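You operate a simulated robot arm through the tools that you are given. There is no shell and no other tool. Be economical: measure what you need, move in short steps, check, and stop when the job is done.

Carry out the task below with a simulated robot arm. There is one attempt and no reset: what you move stays moved.

## Task
Turn the small still's heat off and swap in the empty beaker.
Fine: heat off first; swing the spout aside and back; the filled beaker goes on the small green tray. Set down upright: small beaker. Where these are worked on the way, their far stop is far enough and under half their travel is too little: swing spout.

The check looks at the end state, three seconds after you hand in, the way a careful person would. Anything else that was tipped, shoved, dropped, spilled or broken makes it a failure.

## Robot
A 6-joint arm with a two-finger gripper, fixed in place. Base frame: the origin is at the foot of the arm, x ahead of it, y to its left, z up; the work surface is at about z = 0.8. Units: m, degrees, N and s.
Its first joint turns from -166.0 to 166.0 degrees. Payload 3.43 kg.
The tool frame sits at the grasp point between the pads (the TCP): z along the fingers, y along the line on which they close. The tips reach 0.02 m beyond it. The gripper opens to 0.19 m. The gripper's body begins 0.248 m behind the TCP.
Orientation is that of the tool frame in the base frame, as a unit quaternion [x, y, z, w]. With the fingers straight down and closing along the base's y, the tool's x points along the base's -x, its y along +y and its z along -z.

## Interface
- The arm moves only by the tool drive_tool. Its argument "targets" is a list of rows, each a list of 3 entries, a list of its own where there are three numbers: the shift along the base's x, y, z in m, then the turn, a rotation vector about the base's x, y, z in degrees, then the finger opening in m, from 0 to 0.19. In form: [[[tx, ty, tz], [wx, wy, wz], hand], ...]. A call has 1 to 10 rows; each row is the pose to reach, as a shift and turn from the pose commanded when the call began. A row lasts 0.2 s, in which the tool goes at most 0.05 m and 8.6 degrees; a call with a longer step from one row to the next is refused whole, and so is a gripper value outside its range. A pose out of reach is approached as far as the arm can. The call stops where the force on the tool passes 40 N (or 10 N more than at its start, if that is more) or the arm is blocked; 0.2 s more then pass. The fingers move at their own pace (about 0.045 m/s each) and stop on an object; they squeeze with about 24 N. The grip force told is the motor's: it shows also when the fingers shut on nothing. Time passes only in rows, and 0.2 s behind the last, so rows that repeat a pose let the fingers close. It gives the time, the measured TCP pose, the force on the tool (base axes), the opening and the grip force at its end, in the units of the frame above (readings bear some noise), with the torque about the TCP (base axes, N m) and any sound that the robot's microphone picked up.
- Cameras (640 x 400 px; columns grow to the right, rows downward): "scene" is fixed at [0.2202, 0.4957, 1.5684]; the picture's right is [-0.44, -0.90, 0.00], its down [-0.46, 0.23, -0.86] and it looks along [0.77, -0.38, -0.52] (base axes); focal length 320 px, centre (320, 200). "wrist" rides on the gripper at [0.07, -0.008, -0.288] in the tool frame; the picture's right is [0.12, 0.99, 0.00], its down [-0.96, 0.12, -0.25] and it looks along [-0.25, 0.03, 0.97] (tool axes); focal length 261 px, centre (320, 200). There is no depth. A picture from a camera that has moved, and an enlarged one, comes with that camera's place and axes in the base frame and with its lens.
- grab_frame(camera): a new picture of that camera. No time passes.
- slide_trunk(by): slides the trunk up (or, below 0, down) by that many m; the arm rides with it, the base frame stays. It gives what a move gives, with no picture.
- close_up(camera, box): a new picture of the part [left, top, right, bottom] of that camera's present view, enlarged. No time passes.
- job_done(): hands the job in; it is judged then, once.

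Work in short steps. Places have to be worked out from the pictures, the camera data and where the tool is seen: move nearer, look again, correct. Check each grasp and each placing, and mend what went wrong. You have 120 turns and 68 pictures in all, those below and enlarged ones among them. Open the gripper and draw the arm clear of the work before you hand the job in, unless the task says otherwise; then end with one line.

The tools are called after "Emit:" as name(argument=value, ...) on one line, values as JSON. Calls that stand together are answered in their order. drive_tool: Moves the arm, as the interface text tells. Its arguments: {"type":"object","properties":{"targets":{"type":"array","items":{"type":"array"}}},"required":["targets"]} The other tools are called the same way: slide_trunk (by) slides the trunk up or down; grab_frame (camera) takes a picture; close_up (camera, box) takes an enlarged picture of a part of a camera's view; job_done () hands the job in.

At the start:

```text
clock: 0.0
ee_pos: [0.7202, -0.0132, 1.2239]
ee_rot: [0.0, 1.0, 0.0, 0.0]
wrist_force: [-0.3, -0.2, 0.4]
wrist_torque: [0.01, -0.01, 0.01]
opening: 0.1896
gripper_force: 0.2
trunk travel left (down, up): [-0.175, 0.065]
```

scene: 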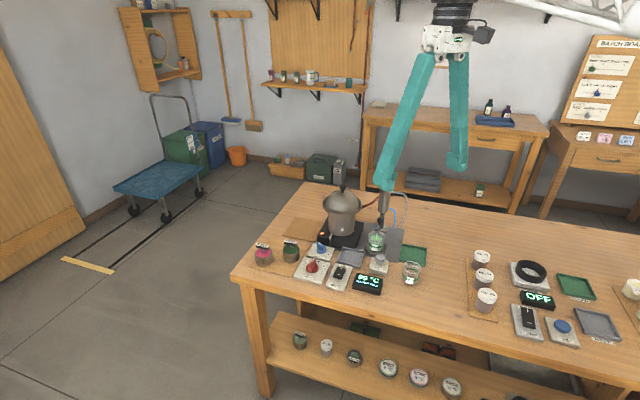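
wrist: 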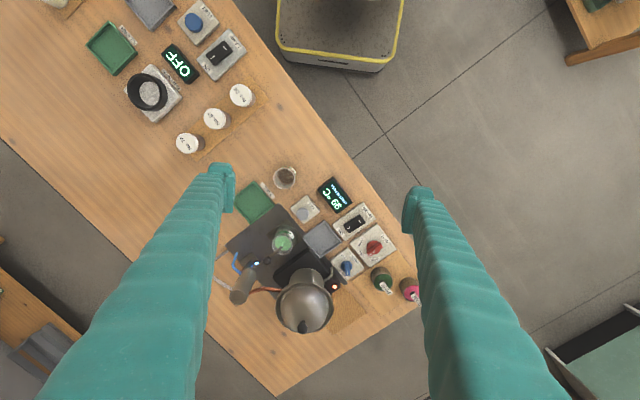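

The still with its controls sits at the far-left part of the bench; I need an enlarged look at it from both cameras.

Emit:
close_up(camera="scene", box=[240, 170, 440, 300])

Emit:
close_up(camera="wrist", box=[210, 150, 430, 340])

```text
3.08 times, centred on (340, 235) of scene
camera zoom: at [0.2202, 0.4957, 1.5684], right [-0.44, -0.9, 0.0], down [-0.46, 0.23, -0.86], along [0.77, -0.38, -0.52], focal length 985 px, centre (258, 92)
```

zoom: 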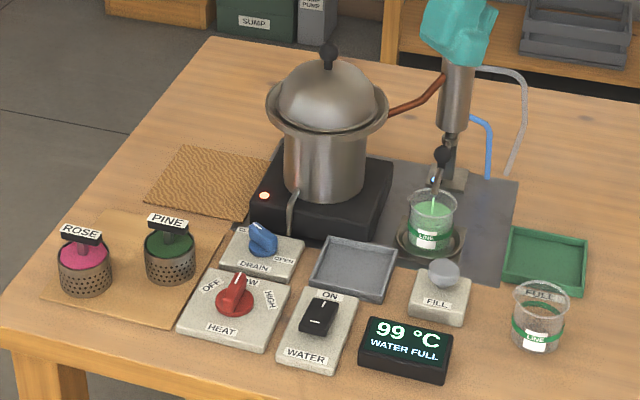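

```text
2.11 times, centred on (320, 245) of wrist
camera zoom: at [0.6501, -0.022, 1.5125], right [-0.12, 0.99, 0.0], down [0.96, 0.12, 0.25], along [0.25, 0.03, -0.97], focal length 549 px, centre (320, 105)
```

zoom: 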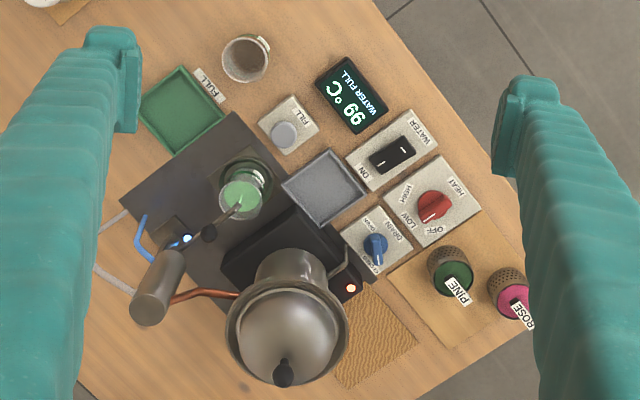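

The heat knob works out to about (0.94, 0.168, 0.84). I go partway above it for a closer look, staying above everything on the bench.

Emit:
drive_tool(targets=[[[0.03, 0.035, -0.02], [0, 0, 0], 0.12], [[0.06, 0.07, -0.04], [0, 0, 0], 0.12], [[0.09, 0.1, -0.06], [0, 0, 0], 0.12], [[0.12, 0.13, -0.08], [0, 0, 0], 0.12], [[0.14, 0.16, -0.1], [0, 0, 0], 0.12], [[0.15, 0.175, -0.14], [0, 0, 0], 0.12], [[0.15, 0.175, -0.14], [0, 0, 0], 0.12]])

Emit:
grab_frame(camera="wrist")

```text
refused: row 1 steps farther than a row can; nothing moved
```

```text
63 pictures are left
camera wrist: at [0.6501, -0.022, 1.5125], right [-0.12, 0.99, 0.0], down [0.96, 0.12, 0.25], along [0.25, 0.03, -0.97], focal length 261 px, centre (320, 200)
```

wrist: 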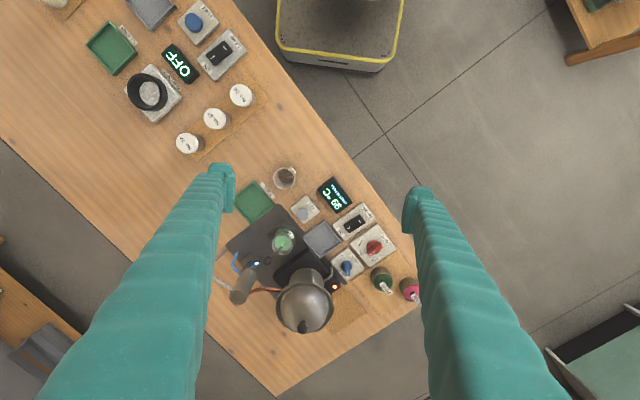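

The first step was slightly longer than 0.05 m, so I repeat with shorter steps.

Emit:
drive_tool(targets=[[[0.02, 0.025, -0.02], [0, 0, 0], 0.12], [[0.04, 0.05, -0.04], [0, 0, 0], 0.12], [[0.06, 0.075, -0.06], [0, 0, 0], 0.12], [[0.08, 0.1, -0.08], [0, 0, 0], 0.12], [[0.1, 0.125, -0.1], [0, 0, 0], 0.12], [[0.12, 0.15, -0.12], [0, 0, 0], 0.12], [[0.14, 0.175, -0.14], [0, 0, 0], 0.12], [[0.14, 0.175, -0.14], [0, 0, 0], 0.12]])

Emit:
grab_frame(camera="wrist")

```text
clock: 1.8
ee_pos: [0.8617, 0.1625, 1.0834]
ee_rot: [0.001, 1.0, 0.0, 0.0]
wrist_force: [-0.3, -0.2, 0.2]
wrist_torque: [0.01, 0.02, 0.03]
opening: 0.12
gripper_force: 0.0
trunk travel left (down, up): [-0.175, 0.065]
```

```text
62 pictures are left
camera wrist: at [0.7915, 0.1538, 1.3721], right [-0.12, 0.99, 0.0], down [0.96, 0.12, 0.25], along [0.25, 0.03, -0.97], focal length 261 px, centre (320, 200)
```

wrist: 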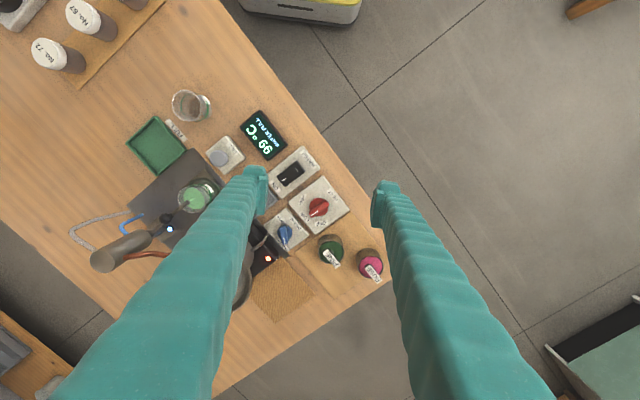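

Tracking is accurate; I enlarge the knob panel to read the settings and the knob's direction.

Emit:
close_up(camera="wrist", box=[265, 160, 365, 250])

Emit:
close_up(camera="wrist", box=[110, 80, 270, 260])

Emit:
close_up(camera="scene", box=[280, 235, 360, 295])

```text
4.44 times, centred on (315, 205) of wrist
camera zoom: at [0.7915, 0.1538, 1.3721], right [-0.12, 0.99, 0.0], down [0.96, 0.12, 0.25], along [0.25, 0.03, -0.97], focal length 1158 px, centre (342, 178)
```

zoom: 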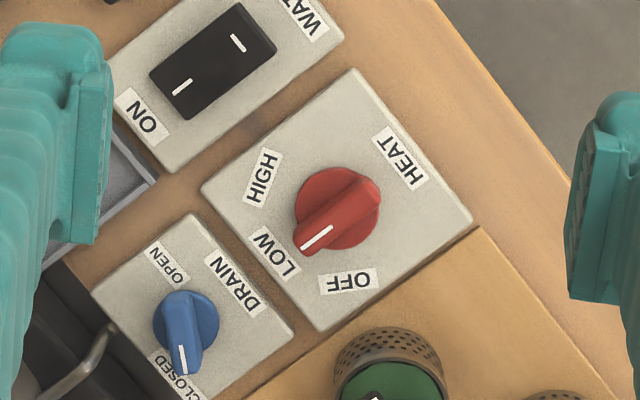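

```text
2.22 times, centred on (190, 170) of wrist
camera zoom: at [0.7915, 0.1538, 1.3721], right [-0.12, 0.99, 0.0], down [0.96, 0.12, 0.25], along [0.25, 0.03, -0.97], focal length 579 px, centre (609, 267)
```

zoom: 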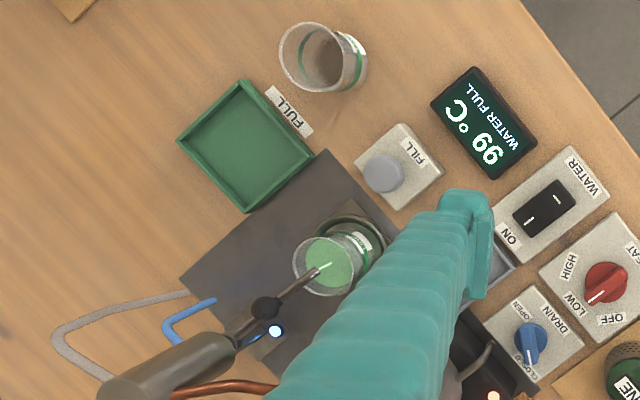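

```text
6.67 times, centred on (320, 265) of scene
camera zoom: at [0.2202, 0.4957, 1.5684], right [-0.44, -0.9, 0.0], down [-0.46, 0.23, -0.86], along [0.77, -0.38, -0.52], focal length 2134 px, centre (320, -233)
```

zoom: 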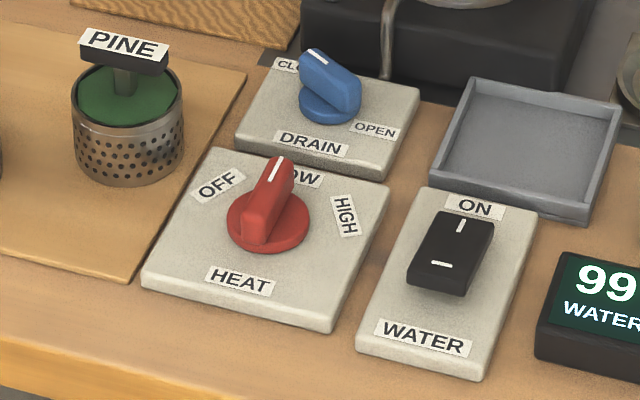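

The knob is at LOW, pointing about -47° in the base frame, and OFF lies about 60° counter-clockwise from there. I move over the knob at about (0.945, 0.169), turning the tool -47° so the fingers straddle the bar.

Emit:
drive_tool(targets=[[[0.02, 0.002, 0], [0, 0, -8], 0.1], [[0.04, 0.003, 0], [0, 0, -16], 0.09], [[0.06, 0.004, 0], [0, 0, -24], 0.07], [[0.075, 0.006, 0], [0, 0, -32], 0.06], [[0.084, 0.007, -0.02], [0, 0, -40], 0.06], [[0.084, 0.007, -0.06], [0, 0, -47], 0.06], [[0.084, 0.007, -0.1], [0, 0, -47], 0.06], [[0.084, 0.007, -0.14], [0, 0, -47], 0.06], [[0.084, 0.007, -0.14], [0, 0, -47], 0.06]])

Emit:
grab_frame(camera="wrist")

Emit:
close_up(camera="scene", box=[260, 190, 420, 300])

```text
clock: 3.8
ee_pos: [0.9442, 0.1682, 0.9436]
ee_rot: [0.399, 0.917, 0.0, 0.0]
wrist_force: [0.1, -0.9, -0.8]
wrist_torque: [0.02, -0.03, -0.03]
opening: 0.0603
gripper_force: 0.1
trunk travel left (down, up): [-0.175, 0.065]
```

```text
58 pictures are left
camera wrist: at [0.89, 0.2142, 1.2322], right [0.65, 0.76, 0.0], down [0.74, -0.63, 0.25], along [0.19, -0.16, -0.97], focal length 261 px, centre (320, 200)
```

wrist: 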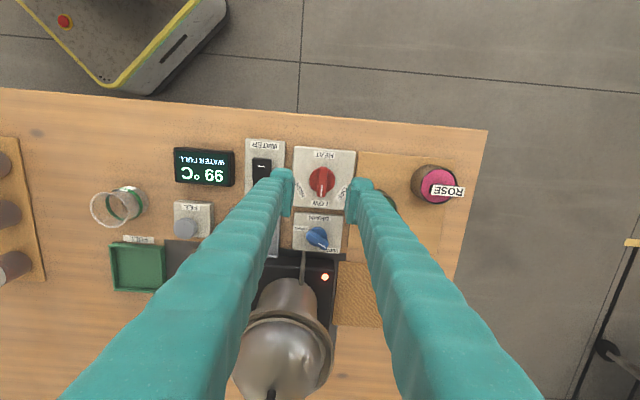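

```text
3.64 times, centred on (340, 245) of scene
camera zoom: at [0.2202, 0.4957, 1.5684], right [-0.44, -0.9, 0.0], down [-0.46, 0.23, -0.86], along [0.77, -0.38, -0.52], focal length 1164 px, centre (247, 36)
```

zoom: 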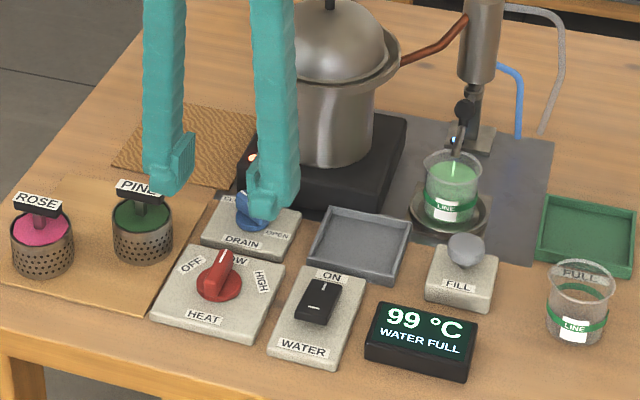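

The knob lies exactly under the tool. I descend gently, keeping watch on the force.

Emit:
drive_tool(targets=[[[0, 0, -0.04], [0, 0, 0], 0.05], [[0, 0, -0.065], [0, 0, 0], 0.05], [[0, 0, -0.08], [0, 0, 0], 0.05], [[0, 0, -0.086], [0, 0, 0], 0.05], [[0, 0, -0.086], [0, 0, 0], 0.05]])

Emit:
close_up(camera="scene", box=[270, 220, 370, 300])

```text
clock: 5.0
ee_pos: [0.9433, 0.1689, 0.8579]
ee_rot: [0.399, 0.917, 0.0, -0.001]
wrist_force: [0.4, 1.2, 0.1]
wrist_torque: [-0.01, 0.02, 0.01]
opening: 0.0501
gripper_force: 0.2
trunk travel left (down, up): [-0.175, 0.065]
```

```text
5.00 times, centred on (320, 260) of scene
camera zoom: at [0.2202, 0.4957, 1.5684], right [-0.44, -0.9, 0.0], down [-0.46, 0.23, -0.86], along [0.77, -0.38, -0.52], focal length 1601 px, centre (320, -100)
```

zoom: 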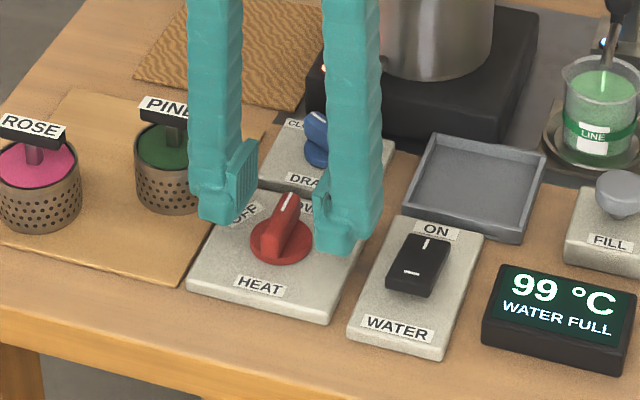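

The fingers straddle the bar without contact. I lower 6 mm more and close.

Emit:
drive_tool(targets=[[[0, 0, -0.006], [0, 0, 0], 0.045], [[0, 0, -0.006], [0, 0, 0], 0.0], [[0, 0, -0.006], [0, 0, 0], 0.0], [[0, 0, -0.006], [0, 0, 0], 0.0], [[0, 0, -0.006], [0, 0, 0], 0.0]])

```text
clock: 6.2
ee_pos: [0.9472, 0.1687, 0.8593]
ee_rot: [0.399, 0.917, 0.005, 0.005]
wrist_force: [10.0, 16.3, 28.1]
wrist_torque: [0.89, -0.31, 0.03]
opening: 0.0001
gripper_force: 34.4
trunk travel left (down, up): [-0.175, 0.065]
stopped in row 5: the force on the tool passed its limit at 42 N (the readings are from after the stop); the commanded pose is now the measured one
```

The fingers closed fully and push on something from above; I look before going on.

Emit:
close_up(camera="scene", box=[270, 220, 370, 300])

```text
5.00 times, centred on (320, 260) of scene
camera zoom: at [0.2202, 0.4957, 1.5684], right [-0.44, -0.9, 0.0], down [-0.46, 0.23, -0.86], along [0.77, -0.38, -0.52], focal length 1601 px, centre (320, -100)
```

zoom: 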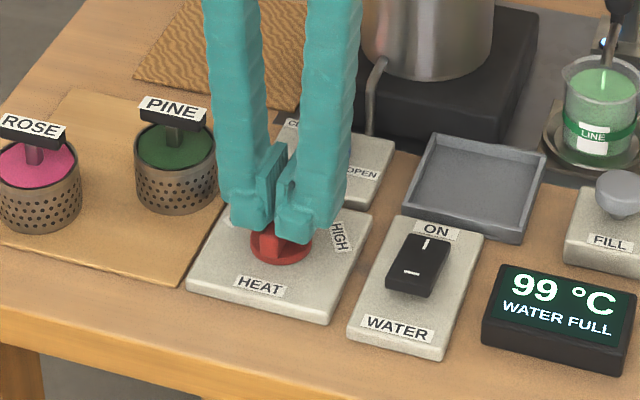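

The fingers closed just above the bar top, so the bar top is at about z 0.837. I open, re-centre and go about 15 mm lower than before.

Emit:
drive_tool(targets=[[[0, 0, 0.012], [0, 0, 0], 0.0], [[-0.002, 0, 0.02], [0, 0, 0], 0.05], [[-0.002, 0, 0.02], [0, 0, 0], 0.05], [[-0.002, 0, 0.02], [0, 0, 0], 0.05], [[-0.002, 0, 0.02], [0, 0, 0], 0.05]])

Emit:
grab_frame(camera="wrist")

```text
clock: 7.4
ee_pos: [0.9437, 0.1679, 0.873]
ee_rot: [0.399, 0.917, 0.002, 0.002]
wrist_force: [-0.4, 0.0, -0.1]
wrist_torque: [-0.02, -0.02, 0.02]
opening: 0.0499
gripper_force: 0.1
trunk travel left (down, up): [-0.175, 0.065]
```

```text
54 pictures are left
camera wrist: at [0.8887, 0.2132, 1.1613], right [0.65, 0.76, 0.0], down [0.74, -0.63, 0.25], along [0.19, -0.16, -0.97], focal length 261 px, centre (320, 200)
```

wrist: 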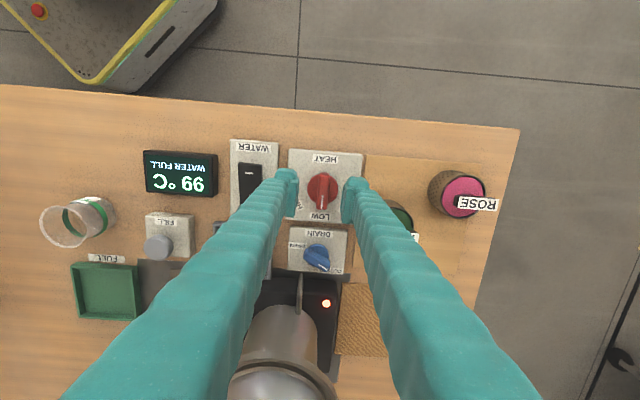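

Still at LOW and centred. I lower to about 0.843 in small steps and then close.

Emit:
drive_tool(targets=[[[0, 0, -0.016], [0, 0, 0], 0.05], [[0, 0, -0.022], [0, 0, 0], 0.05], [[0, 0, -0.027], [0, 0, 0], 0.05], [[0, 0, -0.031], [0, 0, 0], 0.05], [[0, 0, -0.031], [0, 0, 0], 0.05]])

Emit:
close_up(camera="scene", box=[270, 220, 370, 300])

```text
clock: 8.6
ee_pos: [0.9433, 0.1675, 0.841]
ee_rot: [0.399, 0.917, 0.002, 0.002]
wrist_force: [0.1, 0.1, 0.0]
wrist_torque: [0.04, 0.01, 0.0]
opening: 0.0501
gripper_force: 0.0
trunk travel left (down, up): [-0.175, 0.065]
```

```text
5.00 times, centred on (320, 260) of scene
camera zoom: at [0.2202, 0.4957, 1.5684], right [-0.44, -0.9, 0.0], down [-0.46, 0.23, -0.86], along [0.77, -0.38, -0.52], focal length 1601 px, centre (320, -100)
```

zoom: 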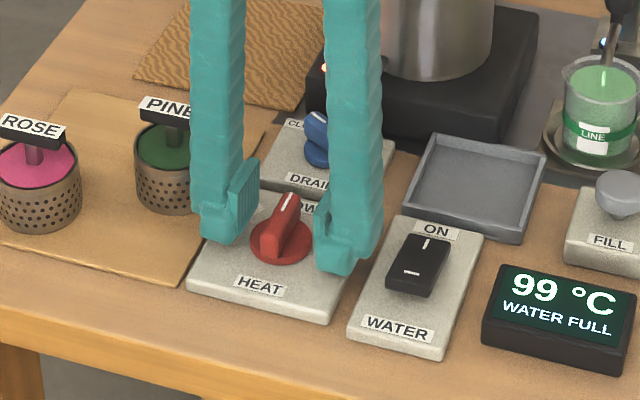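

Now the fingertips are beside the bar. I close on it.

Emit:
drive_tool(targets=[[[0, 0, 0], [0, 0, 0], 0.02], [[0, 0, 0], [0, 0, 0], 0.005], [[0, 0, 0], [0, 0, 0], 0.0], [[0, 0, 0], [0, 0, 0], 0.0]])

```text
clock: 9.6
ee_pos: [0.9454, 0.1716, 0.8403]
ee_rot: [0.401, 0.916, 0.005, 0.005]
wrist_force: [11.7, 20.8, -10.0]
wrist_torque: [0.15, -0.09, 0.1]
opening: 0.0132
gripper_force: 40.4
trunk travel left (down, up): [-0.175, 0.065]
stopped in row 4: the force on the tool passed its limit at 42 N (the readings are from after the stop); the commanded pose is now the measured one
```

The bar is gripped (13 mm). I shift slightly to relieve the side load, then start turning it counter-clockwise.

Emit:
drive_tool(targets=[[[0.001, 0.002, 0], [0, 0, 0], 0.0], [[0.001, 0.002, 0], [0, 0, 8], 0.0], [[0.001, 0.002, 0], [0, 0, 16], 0.0], [[0.001, 0.002, 0], [0, 0, 24], 0.0], [[0.001, 0.002, 0], [0, 0, 30], 0.0]])

```text
clock: 10.8
ee_pos: [0.9452, 0.1702, 0.8413]
ee_rot: [0.148, 0.989, 0.004, 0.002]
wrist_force: [-9.7, 12.7, -12.4]
wrist_torque: [0.04, -0.09, 0.0]
opening: 0.013
gripper_force: 44.7
trunk travel left (down, up): [-0.175, 0.065]
```

It turns along freely (30° done); I turn the remaining 30°.

Emit:
drive_tool(targets=[[[0, 0, 0], [0, 0, 8], 0.0], [[0, 0, 0], [0, 0, 16], 0.0], [[0, 0, 0], [0, 0, 24], 0.0], [[0, 0, 0], [0, 0, 30], 0.0], [[0, 0, 0], [0, 0, 31], 0.0]])

Emit:
close_up(camera="scene", box=[270, 220, 370, 300])

```text
clock: 12.0
ee_pos: [0.9457, 0.1682, 0.8419]
ee_rot: [-0.121, 0.993, 0.005, 0.0]
wrist_force: [-18.7, -4.9, -21.4]
wrist_torque: [-0.04, 0.1, -0.05]
opening: 0.013
gripper_force: 45.5
trunk travel left (down, up): [-0.175, 0.065]
```

```text
5.00 times, centred on (320, 260) of scene
camera zoom: at [0.2202, 0.4957, 1.5684], right [-0.44, -0.9, 0.0], down [-0.46, 0.23, -0.86], along [0.77, -0.38, -0.52], focal length 1601 px, centre (320, -100)
```

zoom: 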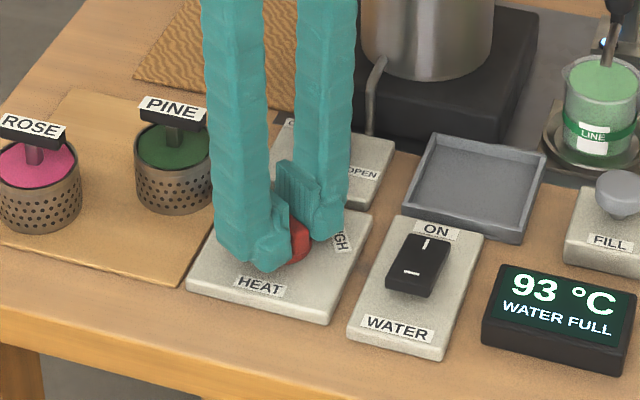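

The temperature is falling (93 °C). I release, rise, and look at the knob.

Emit:
drive_tool(targets=[[[0, 0, 0], [0, 0, 0], 0.04], [[0, 0, 0], [0, 0, 0], 0.05], [[0, 0, 0], [0, 0, 0], 0.05], [[0, 0, 0.03], [0, 0, 0], 0.05], [[0, 0, 0.07], [0, 0, 0], 0.05], [[0, 0, 0.11], [0, 0, 0], 0.05], [[-0.02, 0, 0.15], [0, 0, 0], 0.05], [[-0.04, 0, 0.19], [0, 0, 0], 0.05], [[-0.06, 0, 0.23], [0, 0, 0], 0.05]])

Emit:
close_up(camera="scene", box=[270, 170, 450, 300])

```text
clock: 14.0
ee_pos: [0.8868, 0.1694, 1.0728]
ee_rot: [-0.121, 0.993, 0.006, -0.001]
wrist_force: [0.6, 0.5, -0.6]
wrist_torque: [-0.06, 0.16, -0.01]
opening: 0.0499
gripper_force: 0.1
trunk travel left (down, up): [-0.175, 0.065]
```

```text
3.08 times, centred on (360, 235) of scene
camera zoom: at [0.2202, 0.4957, 1.5684], right [-0.44, -0.9, 0.0], down [-0.46, 0.23, -0.86], along [0.77, -0.38, -0.52], focal length 985 px, centre (197, 92)
```

zoom: 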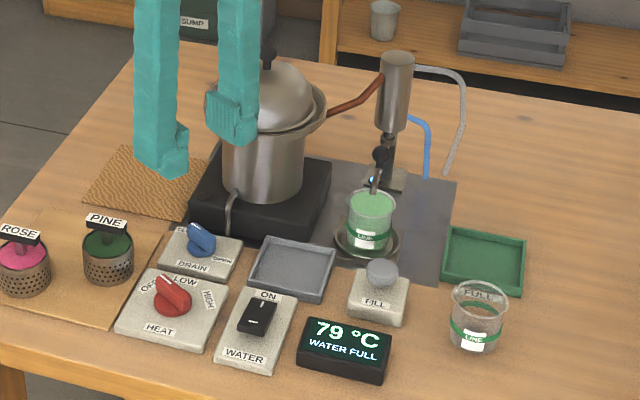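

The knob points to OFF, the lamp is out and the temperature falls. Now I move over towards the beaker and spout for a close look.

Emit:
drive_tool(targets=[[[-0.02, -0.04, 0.01], [0, 0, -7], 0.1], [[-0.04, -0.08, 0.02], [0, 0, -14], 0.14], [[-0.06, -0.12, 0.03], [0, 0, -14], 0.17], [[-0.07, -0.16, 0.03], [0, 0, -14], 0.19], [[-0.08, -0.2, 0.03], [0, 0, -14], 0.19], [[-0.08, -0.235, 0.03], [0, 0, -14], 0.19], [[-0.08, -0.235, 0.03], [0, 0, -14], 0.19]])

Emit:
grab_frame(camera="wrist")

Emit:
close_up(camera="scene", box=[340, 170, 440, 270])

```text
clock: 15.6
ee_pos: [0.8065, -0.0651, 1.1017]
ee_rot: [0.002, 1.0, 0.005, 0.002]
wrist_force: [0.2, 0.6, 0.2]
wrist_torque: [0.02, -0.01, -0.03]
opening: 0.1892
gripper_force: 0.1
trunk travel left (down, up): [-0.175, 0.065]
```

```text
50 pictures are left
camera wrist: at [0.7363, -0.076, 1.3901], right [-0.12, 0.99, 0.01], down [0.96, 0.11, 0.25], along [0.25, 0.04, -0.97], focal length 261 px, centre (320, 200)
```

wrist: 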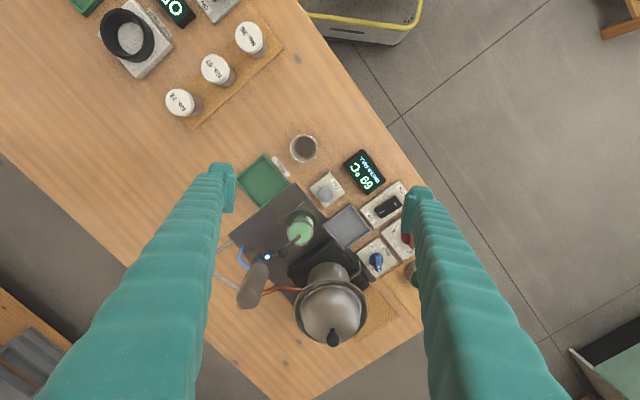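

```text
4.00 times, centred on (390, 220) of scene
camera zoom: at [0.2202, 0.4957, 1.5684], right [-0.44, -0.9, 0.0], down [-0.46, 0.23, -0.86], along [0.77, -0.38, -0.52], focal length 1280 px, centre (40, 120)
```

zoom: 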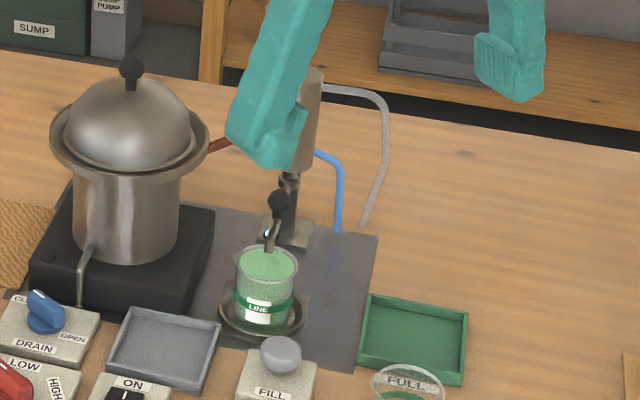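

Emit:
close_up(camera="wrist", box=[225, 180, 325, 310])

Emit:
close_up(camera="scene", box=[385, 205, 425, 245])

```text
3.08 times, centred on (275, 245) of wrist
camera zoom: at [0.7363, -0.076, 1.3901], right [-0.12, 0.99, 0.01], down [0.96, 0.11, 0.25], along [0.25, 0.04, -0.97], focal length 802 px, centre (458, 62)
```

zoom: 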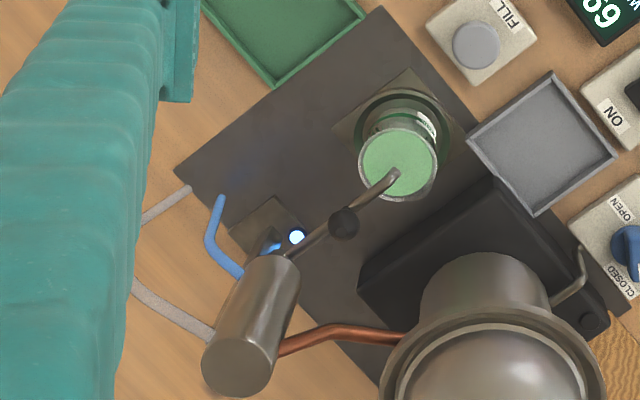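

```text
10.00 times, centred on (405, 225) of scene
camera zoom: at [0.2202, 0.4957, 1.5684], right [-0.44, -0.9, 0.0], down [-0.46, 0.23, -0.86], along [0.77, -0.38, -0.52], focal length 3201 px, centre (-530, -50)
```

zoom: 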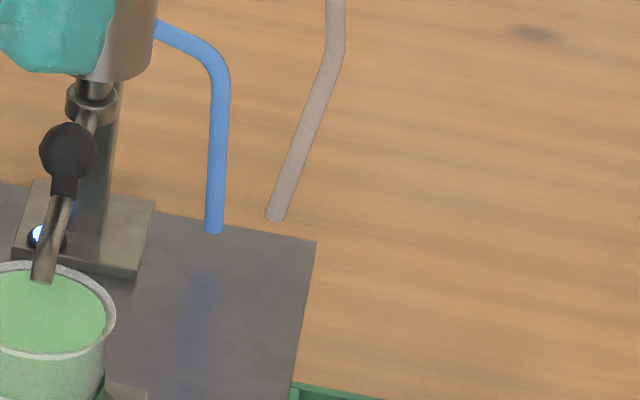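

The ball handle on the spout works out to (0.977, -0.117, 0.907), its pivot to about (1.02, -0.16), and the filled beaker to (0.946, -0.087) with its rim at 0.874. I go above the ball with the closing line across the spout and check the reach.

Emit:
drive_tool(targets=[[[0.03, -0.01, -0.005], [0, 0, -8], 0.15], [[0.06, -0.02, -0.01], [0, 0, -16], 0.12], [[0.09, -0.03, -0.015], [0, 0, -24], 0.09], [[0.12, -0.04, -0.02], [0, 0, -32], 0.06], [[0.15, -0.048, -0.03], [0, 0, -40], 0.045], [[0.1705, -0.052, -0.042], [0, 0, -45], 0.045], [[0.1705, -0.052, -0.042], [0, 0, -45], 0.045]])

Emit:
grab_frame(camera="wrist")

Emit:
close_up(camera="scene", box=[340, 150, 440, 270])

```text
clock: 17.2
ee_pos: [0.9782, -0.1167, 1.0593]
ee_rot: [0.384, 0.923, 0.005, 0.003]
wrist_force: [0.5, -0.1, -0.3]
wrist_torque: [0.02, 0.04, 0.02]
opening: 0.0512
gripper_force: 0.1
trunk travel left (down, up): [-0.175, 0.065]
```

```text
46 pictures are left
camera wrist: at [0.9198, -0.074, 1.3484], right [0.62, 0.78, 0.01], down [0.76, -0.6, 0.25], along [0.2, -0.15, -0.97], focal length 261 px, centre (320, 200)
```

wrist: 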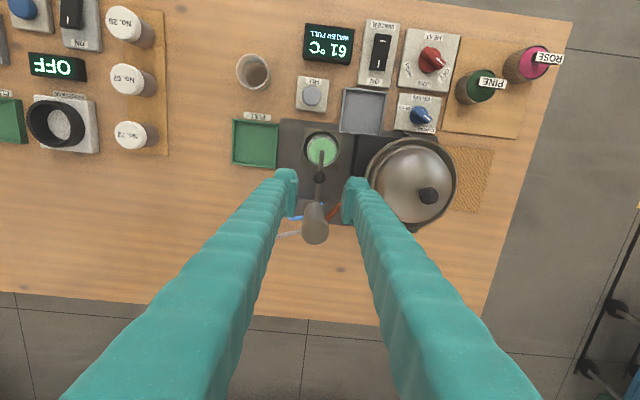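

```text
3.33 times, centred on (390, 210) of scene
camera zoom: at [0.2202, 0.4957, 1.5684], right [-0.44, -0.9, 0.0], down [-0.46, 0.23, -0.86], along [0.77, -0.38, -0.52], focal length 1067 px, centre (87, 167)
```

zoom: 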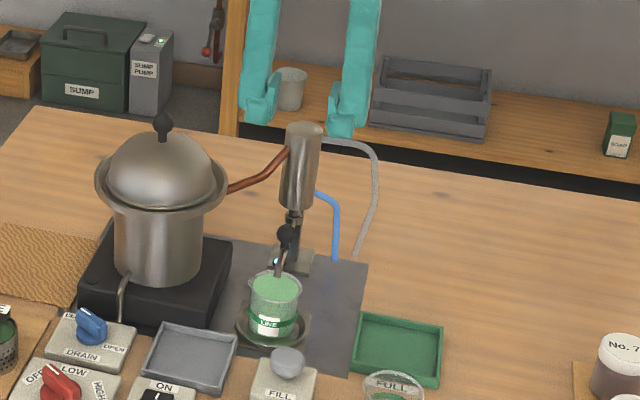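

Ball is right below, reach is fine. I back off 9 mm outward for clearance from the condenser and copper pipe, narrow the fingers, and lower around the ball.

Emit:
drive_tool(targets=[[[-0.007, 0.006, 0], [0, 0, 0], 0.038], [[-0.007, 0.006, -0.04], [0, 0, 0], 0.038], [[-0.007, 0.006, -0.075], [0, 0, 0], 0.038], [[-0.007, 0.006, -0.105], [0, 0, 0], 0.038], [[-0.007, 0.006, -0.13], [0, 0, 0], 0.038], [[-0.007, 0.006, -0.145], [0, 0, 0], 0.038], [[-0.007, 0.006, -0.145], [0, 0, 0], 0.038]])

Emit:
close_up(camera="scene", box=[360, 180, 430, 260])

Emit:
close_up(camera="wrist", box=[270, 110, 370, 250])

```text
clock: 18.8
ee_pos: [0.9706, -0.1115, 0.9157]
ee_rot: [0.383, 0.924, 0.004, 0.003]
wrist_force: [-0.1, 0.2, 0.8]
wrist_torque: [0.03, -0.02, 0.01]
opening: 0.0378
gripper_force: 0.1
trunk travel left (down, up): [-0.175, 0.065]
```

```text
5.00 times, centred on (395, 220) of scene
camera zoom: at [0.2202, 0.4957, 1.5684], right [-0.44, -0.9, 0.0], down [-0.46, 0.23, -0.86], along [0.77, -0.38, -0.52], focal length 1601 px, centre (-55, 100)
```

zoom: 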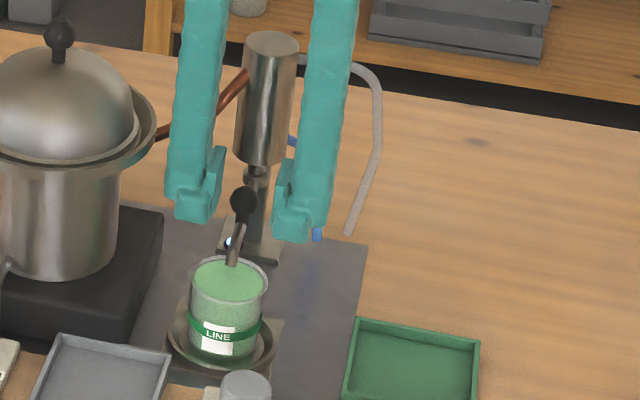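

```text
2.86 times, centred on (320, 180) of wrist
camera zoom: at [0.9124, -0.0687, 1.2036], right [0.62, 0.78, 0.01], down [0.76, -0.6, 0.25], along [0.2, -0.15, -0.97], focal length 745 px, centre (320, 257)
```

zoom: 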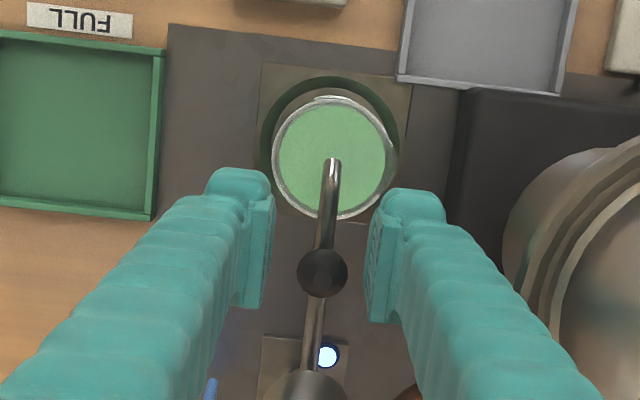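

The ball is neatly between the fingers. I narrow to a loose cage and swing counter-clockwise (to the open side) along the arc about the pivot.

Emit:
drive_tool(targets=[[[0, 0, 0], [0, 0, 0], 0.026], [[0, 0, 0], [0, 0, 0], 0.026], [[-0.0062, -0.0073, 0], [0, 0, 8], 0.026], [[-0.0114, -0.0155, 0], [0, 0, 16], 0.026], [[-0.0154, -0.0243, 0], [0, 0, 24], 0.026], [[-0.0154, -0.0243, 0], [0, 0, 24], 0.026]])

Emit:
close_up(camera="wrist", box=[270, 110, 370, 250])

```text
clock: 20.2
ee_pos: [0.9539, -0.1351, 0.9145]
ee_rot: [0.183, 0.983, 0.004, 0.002]
wrist_force: [0.0, 0.7, -0.2]
wrist_torque: [0.0, -0.03, 0.0]
opening: 0.0261
gripper_force: 0.0
trunk travel left (down, up): [-0.175, 0.065]
```

```text
2.86 times, centred on (320, 180) of wrist
camera zoom: at [0.8842, -0.1203, 1.2038], right [0.25, 0.97, 0.01], down [0.94, -0.24, 0.25], along [0.25, -0.05, -0.97], focal length 745 px, centre (320, 257)
```

zoom: 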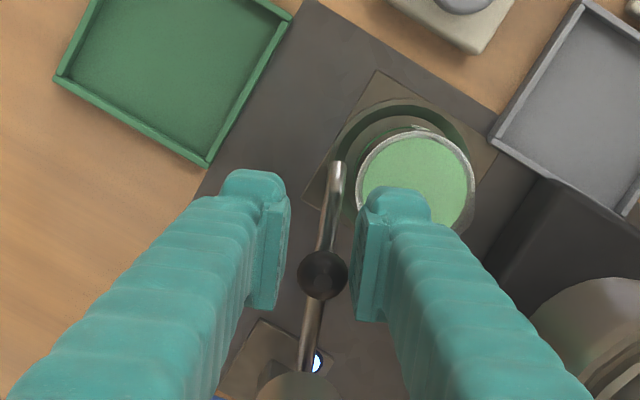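

It swings freely. I continue along the arc.

Emit:
drive_tool(targets=[[[-0.0028, -0.0092, 0], [0, 0, 8], 0.026], [[-0.0042, -0.0188, 0], [0, 0, 16], 0.026], [[-0.0043, -0.0284, 0], [0, 0, 24], 0.026], [[-0.003, -0.038, 0], [0, 0, 32], 0.026], [[-0.0004, -0.0473, 0], [0, 0, 40], 0.026], [[-0.0004, -0.0473, 0], [0, 0, 40], 0.026]])

Emit:
close_up(camera="wrist", box=[270, 110, 370, 250])

```text
clock: 21.6
ee_pos: [0.9541, -0.1818, 0.9151]
ee_rot: [-0.165, 0.986, 0.005, 0.001]
wrist_force: [-0.5, -0.3, 0.0]
wrist_torque: [-0.02, 0.02, 0.02]
opening: 0.0259
gripper_force: 0.1
trunk travel left (down, up): [-0.175, 0.065]
```

```text
2.86 times, centred on (320, 180) of wrist
camera zoom: at [0.8911, -0.2167, 1.2034], right [-0.44, 0.9, 0.01], down [0.87, 0.42, 0.25], along [0.22, 0.12, -0.97], focal length 745 px, centre (320, 257)
```

zoom: 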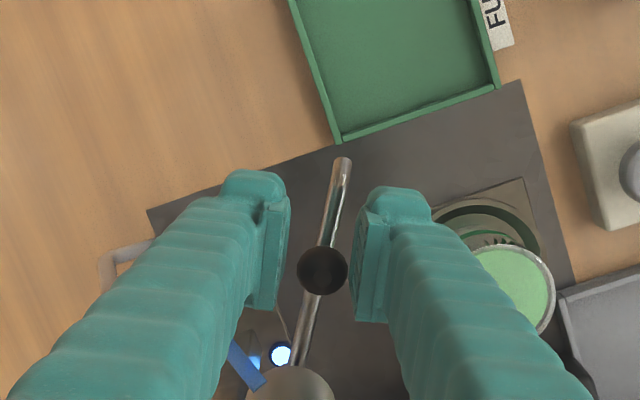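

About 60° swung, beaker is clear. I continue towards the far stop.

Emit:
drive_tool(targets=[[[0.0038, -0.0089, 0], [0, 0, 8], 0.026], [[0.0089, -0.0171, 0], [0, 0, 16], 0.026], [[0.015, -0.0245, 0], [0, 0, 24], 0.026], [[0.015, -0.0245, 0], [0, 0, 24], 0.026]])

Emit:
close_up(camera="wrist", box=[270, 110, 370, 250])

```text
clock: 22.6
ee_pos: [0.9697, -0.2057, 0.9167]
ee_rot: [-0.367, 0.93, 0.005, 0.0]
wrist_force: [-11.2, 24.3, 6.2]
wrist_torque: [0.43, 0.19, 0.11]
opening: 0.0411
gripper_force: 13.2
trunk travel left (down, up): [-0.175, 0.065]
```

```text
2.86 times, centred on (320, 180) of wrist
camera zoom: at [0.9251, -0.2624, 1.2045], right [-0.76, 0.65, 0.01], down [0.63, 0.74, 0.25], along [0.16, 0.2, -0.97], focal length 745 px, centre (320, 257)
```

zoom: 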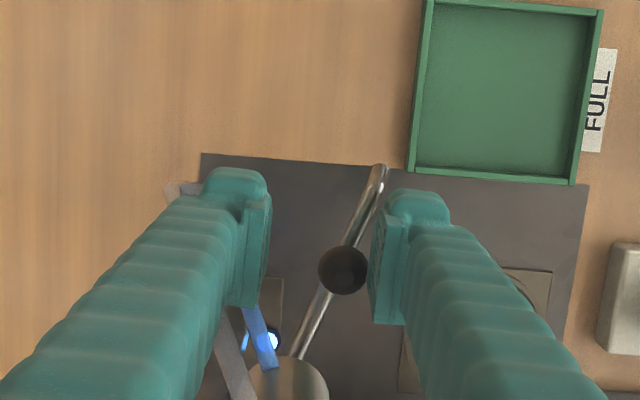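

The far stop is reached (the spout pushes back). I ease off the way I came, then open a little and lift straight up.

Emit:
drive_tool(targets=[[[-0.003, 0.007, 0], [0, 0, -6], 0.04], [[-0.003, 0.007, 0], [0, 0, -6], 0.045], [[-0.003, 0.007, 0.0], [0, 0, -6], 0.045], [[-0.003, 0.007, 0.04], [0, 0, -6], 0.045], [[-0.003, 0.007, 0.085], [0, 0, -6], 0.045], [[-0.003, 0.007, 0.13], [0, 0, -6], 0.045], [[-0.023, 0.017, 0.16], [0, 0, -14], 0.05], [[-0.053, 0.037, 0.16], [0, 0, -22], 0.07]])

Emit:
close_up(camera="scene", box=[340, 170, 440, 300])

Emit:
grab_frame(camera="wrist")

```text
clock: 24.4
ee_pos: [0.916, -0.1698, 1.0731]
ee_rot: [-0.18, 0.984, 0.006, 0.0]
wrist_force: [1.6, 0.0, -0.8]
wrist_torque: [0.06, 0.22, -0.03]
opening: 0.0701
gripper_force: 0.1
trunk travel left (down, up): [-0.175, 0.065]
```

```text
3.08 times, centred on (390, 235) of scene
camera zoom: at [0.2202, 0.4957, 1.5684], right [-0.44, -0.9, 0.0], down [-0.46, 0.23, -0.86], along [0.77, -0.38, -0.52], focal length 985 px, centre (105, 92)
```

zoom: 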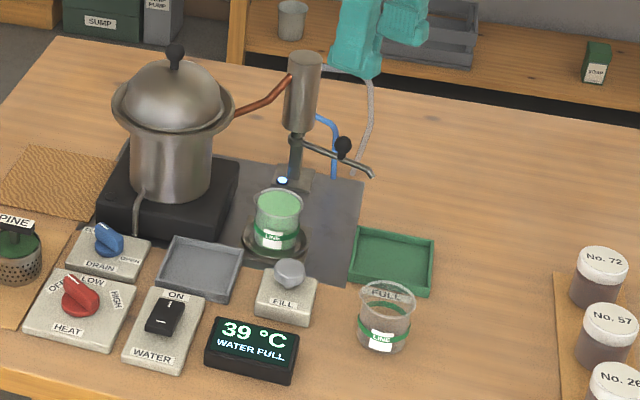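

```text
38 pictures are left
camera wrist: at [0.8549, -0.2055, 1.3618], right [-0.46, 0.89, 0.01], down [0.86, 0.45, 0.25], along [0.22, 0.13, -0.97], focal length 261 px, centre (320, 200)
```

wrist: 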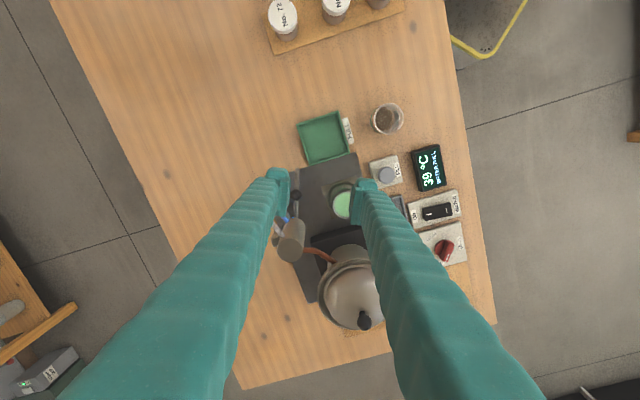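

The spout is aside at its far stop and the heat is off. Next I go above the filled beaker at (0.946, -0.087), tool unrotated, fingers open to 0.09.

Emit:
drive_tool(targets=[[[0.01, 0.028, 0], [0, 0, -7], 0.08], [[0.02, 0.056, -0.01], [0, 0, -14], 0.09], [[0.03, 0.083, -0.03], [0, 0, -20.7], 0.09], [[0.03, 0.083, -0.07], [0, 0, -20.7], 0.09], [[0.03, 0.083, -0.09], [0, 0, -20.7], 0.09], [[0.03, 0.083, -0.09], [0, 0, -20.7], 0.09]])

Emit:
grab_frame(camera="wrist")

Emit:
close_up(camera="scene", box=[340, 180, 440, 280])

```text
clock: 25.8
ee_pos: [0.9462, -0.0884, 0.9844]
ee_rot: [-0.001, 1.0, 0.006, 0.002]
wrist_force: [0.4, 0.0, -0.7]
wrist_torque: [0.04, -0.02, -0.01]
opening: 0.0901
gripper_force: 0.1
trunk travel left (down, up): [-0.175, 0.065]
```

```text
37 pictures are left
camera wrist: at [0.8754, -0.0989, 1.2727], right [-0.12, 0.99, 0.01], down [0.96, 0.12, 0.25], along [0.25, 0.04, -0.97], focal length 261 px, centre (320, 200)
```

wrist: 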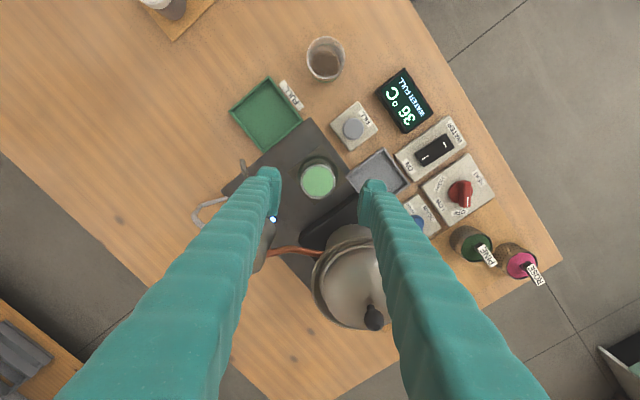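

```text
4.00 times, centred on (390, 230) of scene
camera zoom: at [0.2202, 0.4957, 1.5684], right [-0.44, -0.9, 0.0], down [-0.46, 0.23, -0.86], along [0.77, -0.38, -0.52], focal length 1280 px, centre (40, 80)
```

zoom: 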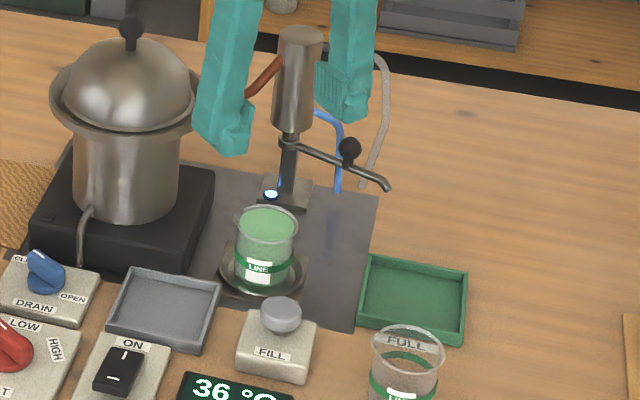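

The beaker is centred below the tool. I descend to grip height (TCP about 0.852).

Emit:
drive_tool(targets=[[[0, 0, -0.04], [0, 0, 0], 0.09], [[0, 0, -0.08], [0, 0, 0], 0.09], [[0, 0, -0.11], [0, 0, 0], 0.09], [[0, 0, -0.132], [0, 0, 0], 0.09], [[0, 0, -0.132], [0, 0, 0], 0.09]])

Emit:
close_up(camera="scene", box=[360, 205, 430, 265])

Emit:
close_up(camera="wrist", box=[250, 110, 390, 250])

```text
clock: 27.0
ee_pos: [0.9471, -0.0874, 0.854]
ee_rot: [-0.002, 1.0, 0.004, 0.001]
wrist_force: [-0.5, 0.1, -0.1]
wrist_torque: [0.0, -0.04, 0.03]
opening: 0.0899
gripper_force: 0.0
trunk travel left (down, up): [-0.175, 0.065]
```

```text
6.67 times, centred on (395, 235) of scene
camera zoom: at [0.2202, 0.4957, 1.5684], right [-0.44, -0.9, 0.0], down [-0.46, 0.23, -0.86], along [0.77, -0.38, -0.52], focal length 2134 px, centre (-180, -33)
```

zoom: 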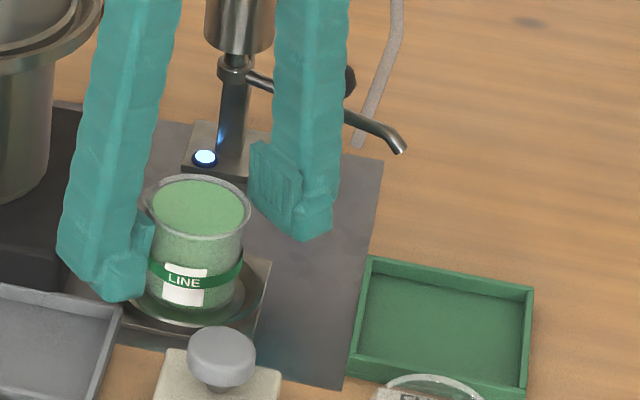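

```text
2.86 times, centred on (320, 180) of wrist
camera zoom: at [0.8762, -0.0984, 1.1414], right [-0.12, 0.99, 0.01], down [0.96, 0.12, 0.25], along [0.25, 0.04, -0.97], focal length 745 px, centre (320, 257)
```

zoom: 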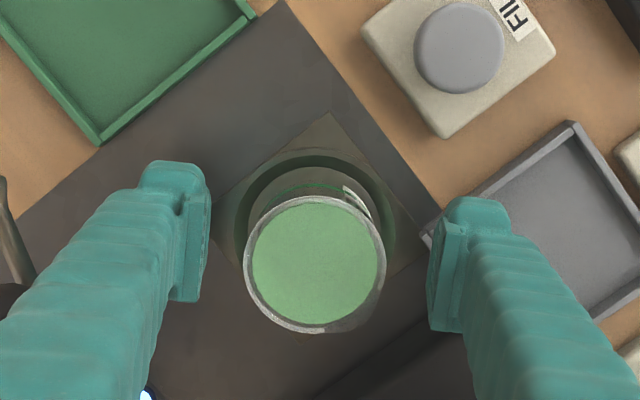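

The beaker is nearly brim-full, so I'll keep moves slow and level. I nudge 1.5 mm to centre and close.

Emit:
drive_tool(targets=[[[0, -0.0015, 0], [0, 0, 0], 0.08], [[0, -0.0015, 0], [0, 0, 0], 0.07], [[0, -0.0015, 0], [0, 0, 0], 0.06], [[0, -0.0015, 0], [0, 0, 0], 0.05], [[0, -0.0015, 0], [0, 0, 0], 0.042], [[0, -0.0015, 0], [0, 0, 0], 0.04], [[0, -0.0015, 0], [0, 0, 0], 0.04]])

Emit:
close_up(camera="wrist", box=[250, 110, 390, 250])

```text
clock: 28.6
ee_pos: [0.9477, -0.0882, 0.8535]
ee_rot: [-0.002, 1.0, 0.005, 0.002]
wrist_force: [0.6, -0.3, 0.2]
wrist_torque: [0.0, -0.01, -0.02]
opening: 0.052
gripper_force: 24.0
trunk travel left (down, up): [-0.175, 0.065]
```

```text
2.86 times, centred on (320, 180) of wrist
camera zoom: at [0.8758, -0.0999, 1.1416], right [-0.12, 0.99, 0.01], down [0.96, 0.12, 0.25], along [0.25, 0.04, -0.97], focal length 745 px, centre (320, 257)
```

zoom: 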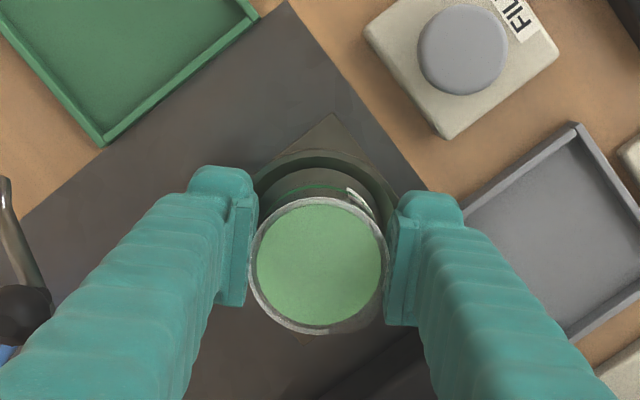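

Gripped firmly at 52 mm. I lift slowly and levelly by 7 cm.

Emit:
drive_tool(targets=[[[0, 0, 0.003], [0, 0, 0], 0.04], [[0, 0, 0.01], [0, 0, 0], 0.04], [[0, 0, 0.02], [0, 0, 0], 0.04], [[0, 0, 0.032], [0, 0, 0], 0.04], [[0, 0, 0.045], [0, 0, 0], 0.04], [[0, 0, 0.056], [0, 0, 0], 0.04], [[0, 0, 0.064], [0, 0, 0], 0.04], [[0, 0, 0.069], [0, 0, 0], 0.04], [[0, 0, 0.07], [0, 0, 0], 0.04]])

Emit:
close_up(camera="scene", box=[350, 180, 450, 280])

```text
clock: 30.6
ee_pos: [0.9452, -0.087, 0.923]
ee_rot: [-0.002, 1.0, 0.004, 0.002]
wrist_force: [0.7, -0.4, -1.3]
wrist_torque: [-0.02, 0.05, 0.02]
opening: 0.0517
gripper_force: 23.9
trunk travel left (down, up): [-0.175, 0.065]
```

```text
4.00 times, centred on (400, 230) of scene
camera zoom: at [0.2202, 0.4957, 1.5684], right [-0.44, -0.9, 0.0], down [-0.46, 0.23, -0.86], along [0.77, -0.38, -0.52], focal length 1280 px, centre (0, 80)
```

zoom: 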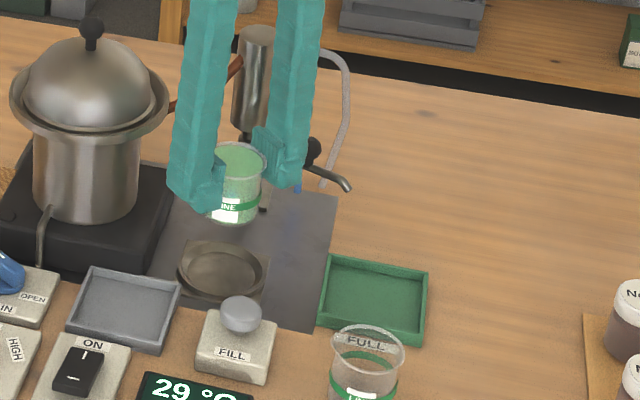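

Lifted cleanly, no spill. I carry it slowly back in x first, then along y to above the green tray.

Emit:
drive_tool(targets=[[[-0.003, 0, 0], [0, 0, 0], 0.04], [[-0.01, 0, 0], [0, 0, 0], 0.04], [[-0.02, 0, 0], [0, 0, 0], 0.04], [[-0.032, 0, 0], [0, 0, 0], 0.04], [[-0.044, -0.002, 0], [0, 0, 0], 0.04], [[-0.055, -0.008, 0], [0, 0, 0], 0.04], [[-0.065, -0.016, 0], [0, 0, 0], 0.04], [[-0.074, -0.026, 0], [0, 0, 0], 0.04], [[-0.08, -0.036, 0], [0, 0, 0], 0.04], [[-0.084, -0.045, 0], [0, 0, 0], 0.04]])

Emit:
drive_tool(targets=[[[0, -0.008, 0], [0, 0, 0], 0.04], [[0, -0.018, 0], [0, 0, 0], 0.04], [[0, -0.03, 0], [0, 0, 0], 0.04], [[0, -0.042, 0], [0, 0, 0], 0.04], [[0, -0.052, 0], [0, 0, 0], 0.04], [[0, -0.058, 0], [0, 0, 0], 0.04], [[0, -0.061, 0], [0, 0, 0], 0.04], [[0, -0.061, 0], [0, 0, 0], 0.04]])

Emit:
grab_frame(camera="wrist")

Emit:
close_up(camera="scene", box=[360, 180, 460, 290])

```text
clock: 32.8
ee_pos: [0.8617, -0.1335, 0.9228]
ee_rot: [-0.002, 1.0, 0.005, 0.001]
wrist_force: [0.3, -0.3, -1.7]
wrist_torque: [0.0, 0.02, 0.0]
opening: 0.0522
gripper_force: 24.1
trunk travel left (down, up): [-0.175, 0.065]
```

```text
clock: 34.6
ee_pos: [0.8618, -0.1952, 0.9241]
ee_rot: [-0.001, 1.0, 0.005, 0.002]
wrist_force: [0.4, 0.1, -0.5]
wrist_torque: [0.01, 0.0, 0.01]
opening: 0.0523
gripper_force: 23.9
trunk travel left (down, up): [-0.175, 0.065]
```

```text
31 pictures are left
camera wrist: at [0.7911, -0.2057, 1.2115], right [-0.12, 0.99, 0.01], down [0.96, 0.12, 0.25], along [0.25, 0.04, -0.97], focal length 261 px, centre (320, 200)
```

wrist: 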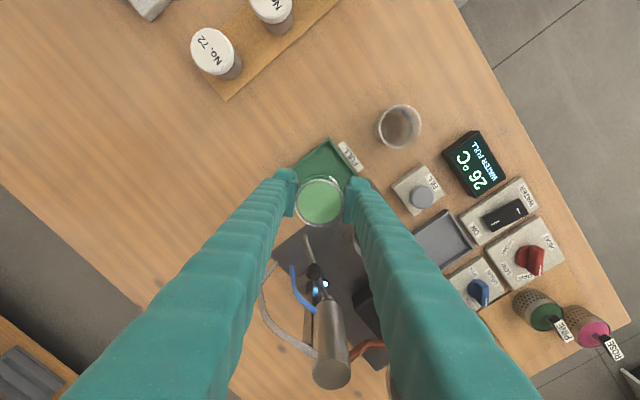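

```text
3.64 times, centred on (410, 235) of scene
camera zoom: at [0.2202, 0.4957, 1.5684], right [-0.44, -0.9, 0.0], down [-0.46, 0.23, -0.86], along [0.77, -0.38, -0.52], focal length 1164 px, centre (-7, 73)
```

zoom: 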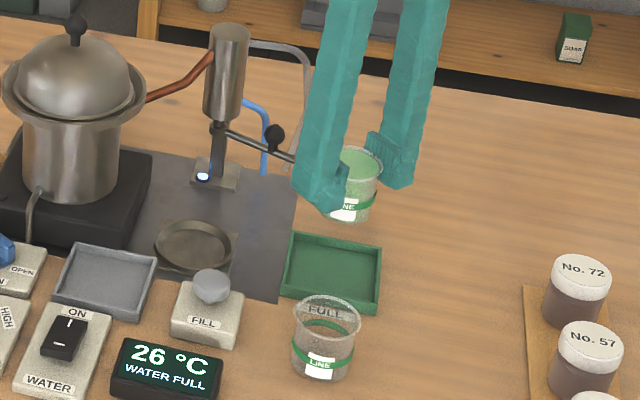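

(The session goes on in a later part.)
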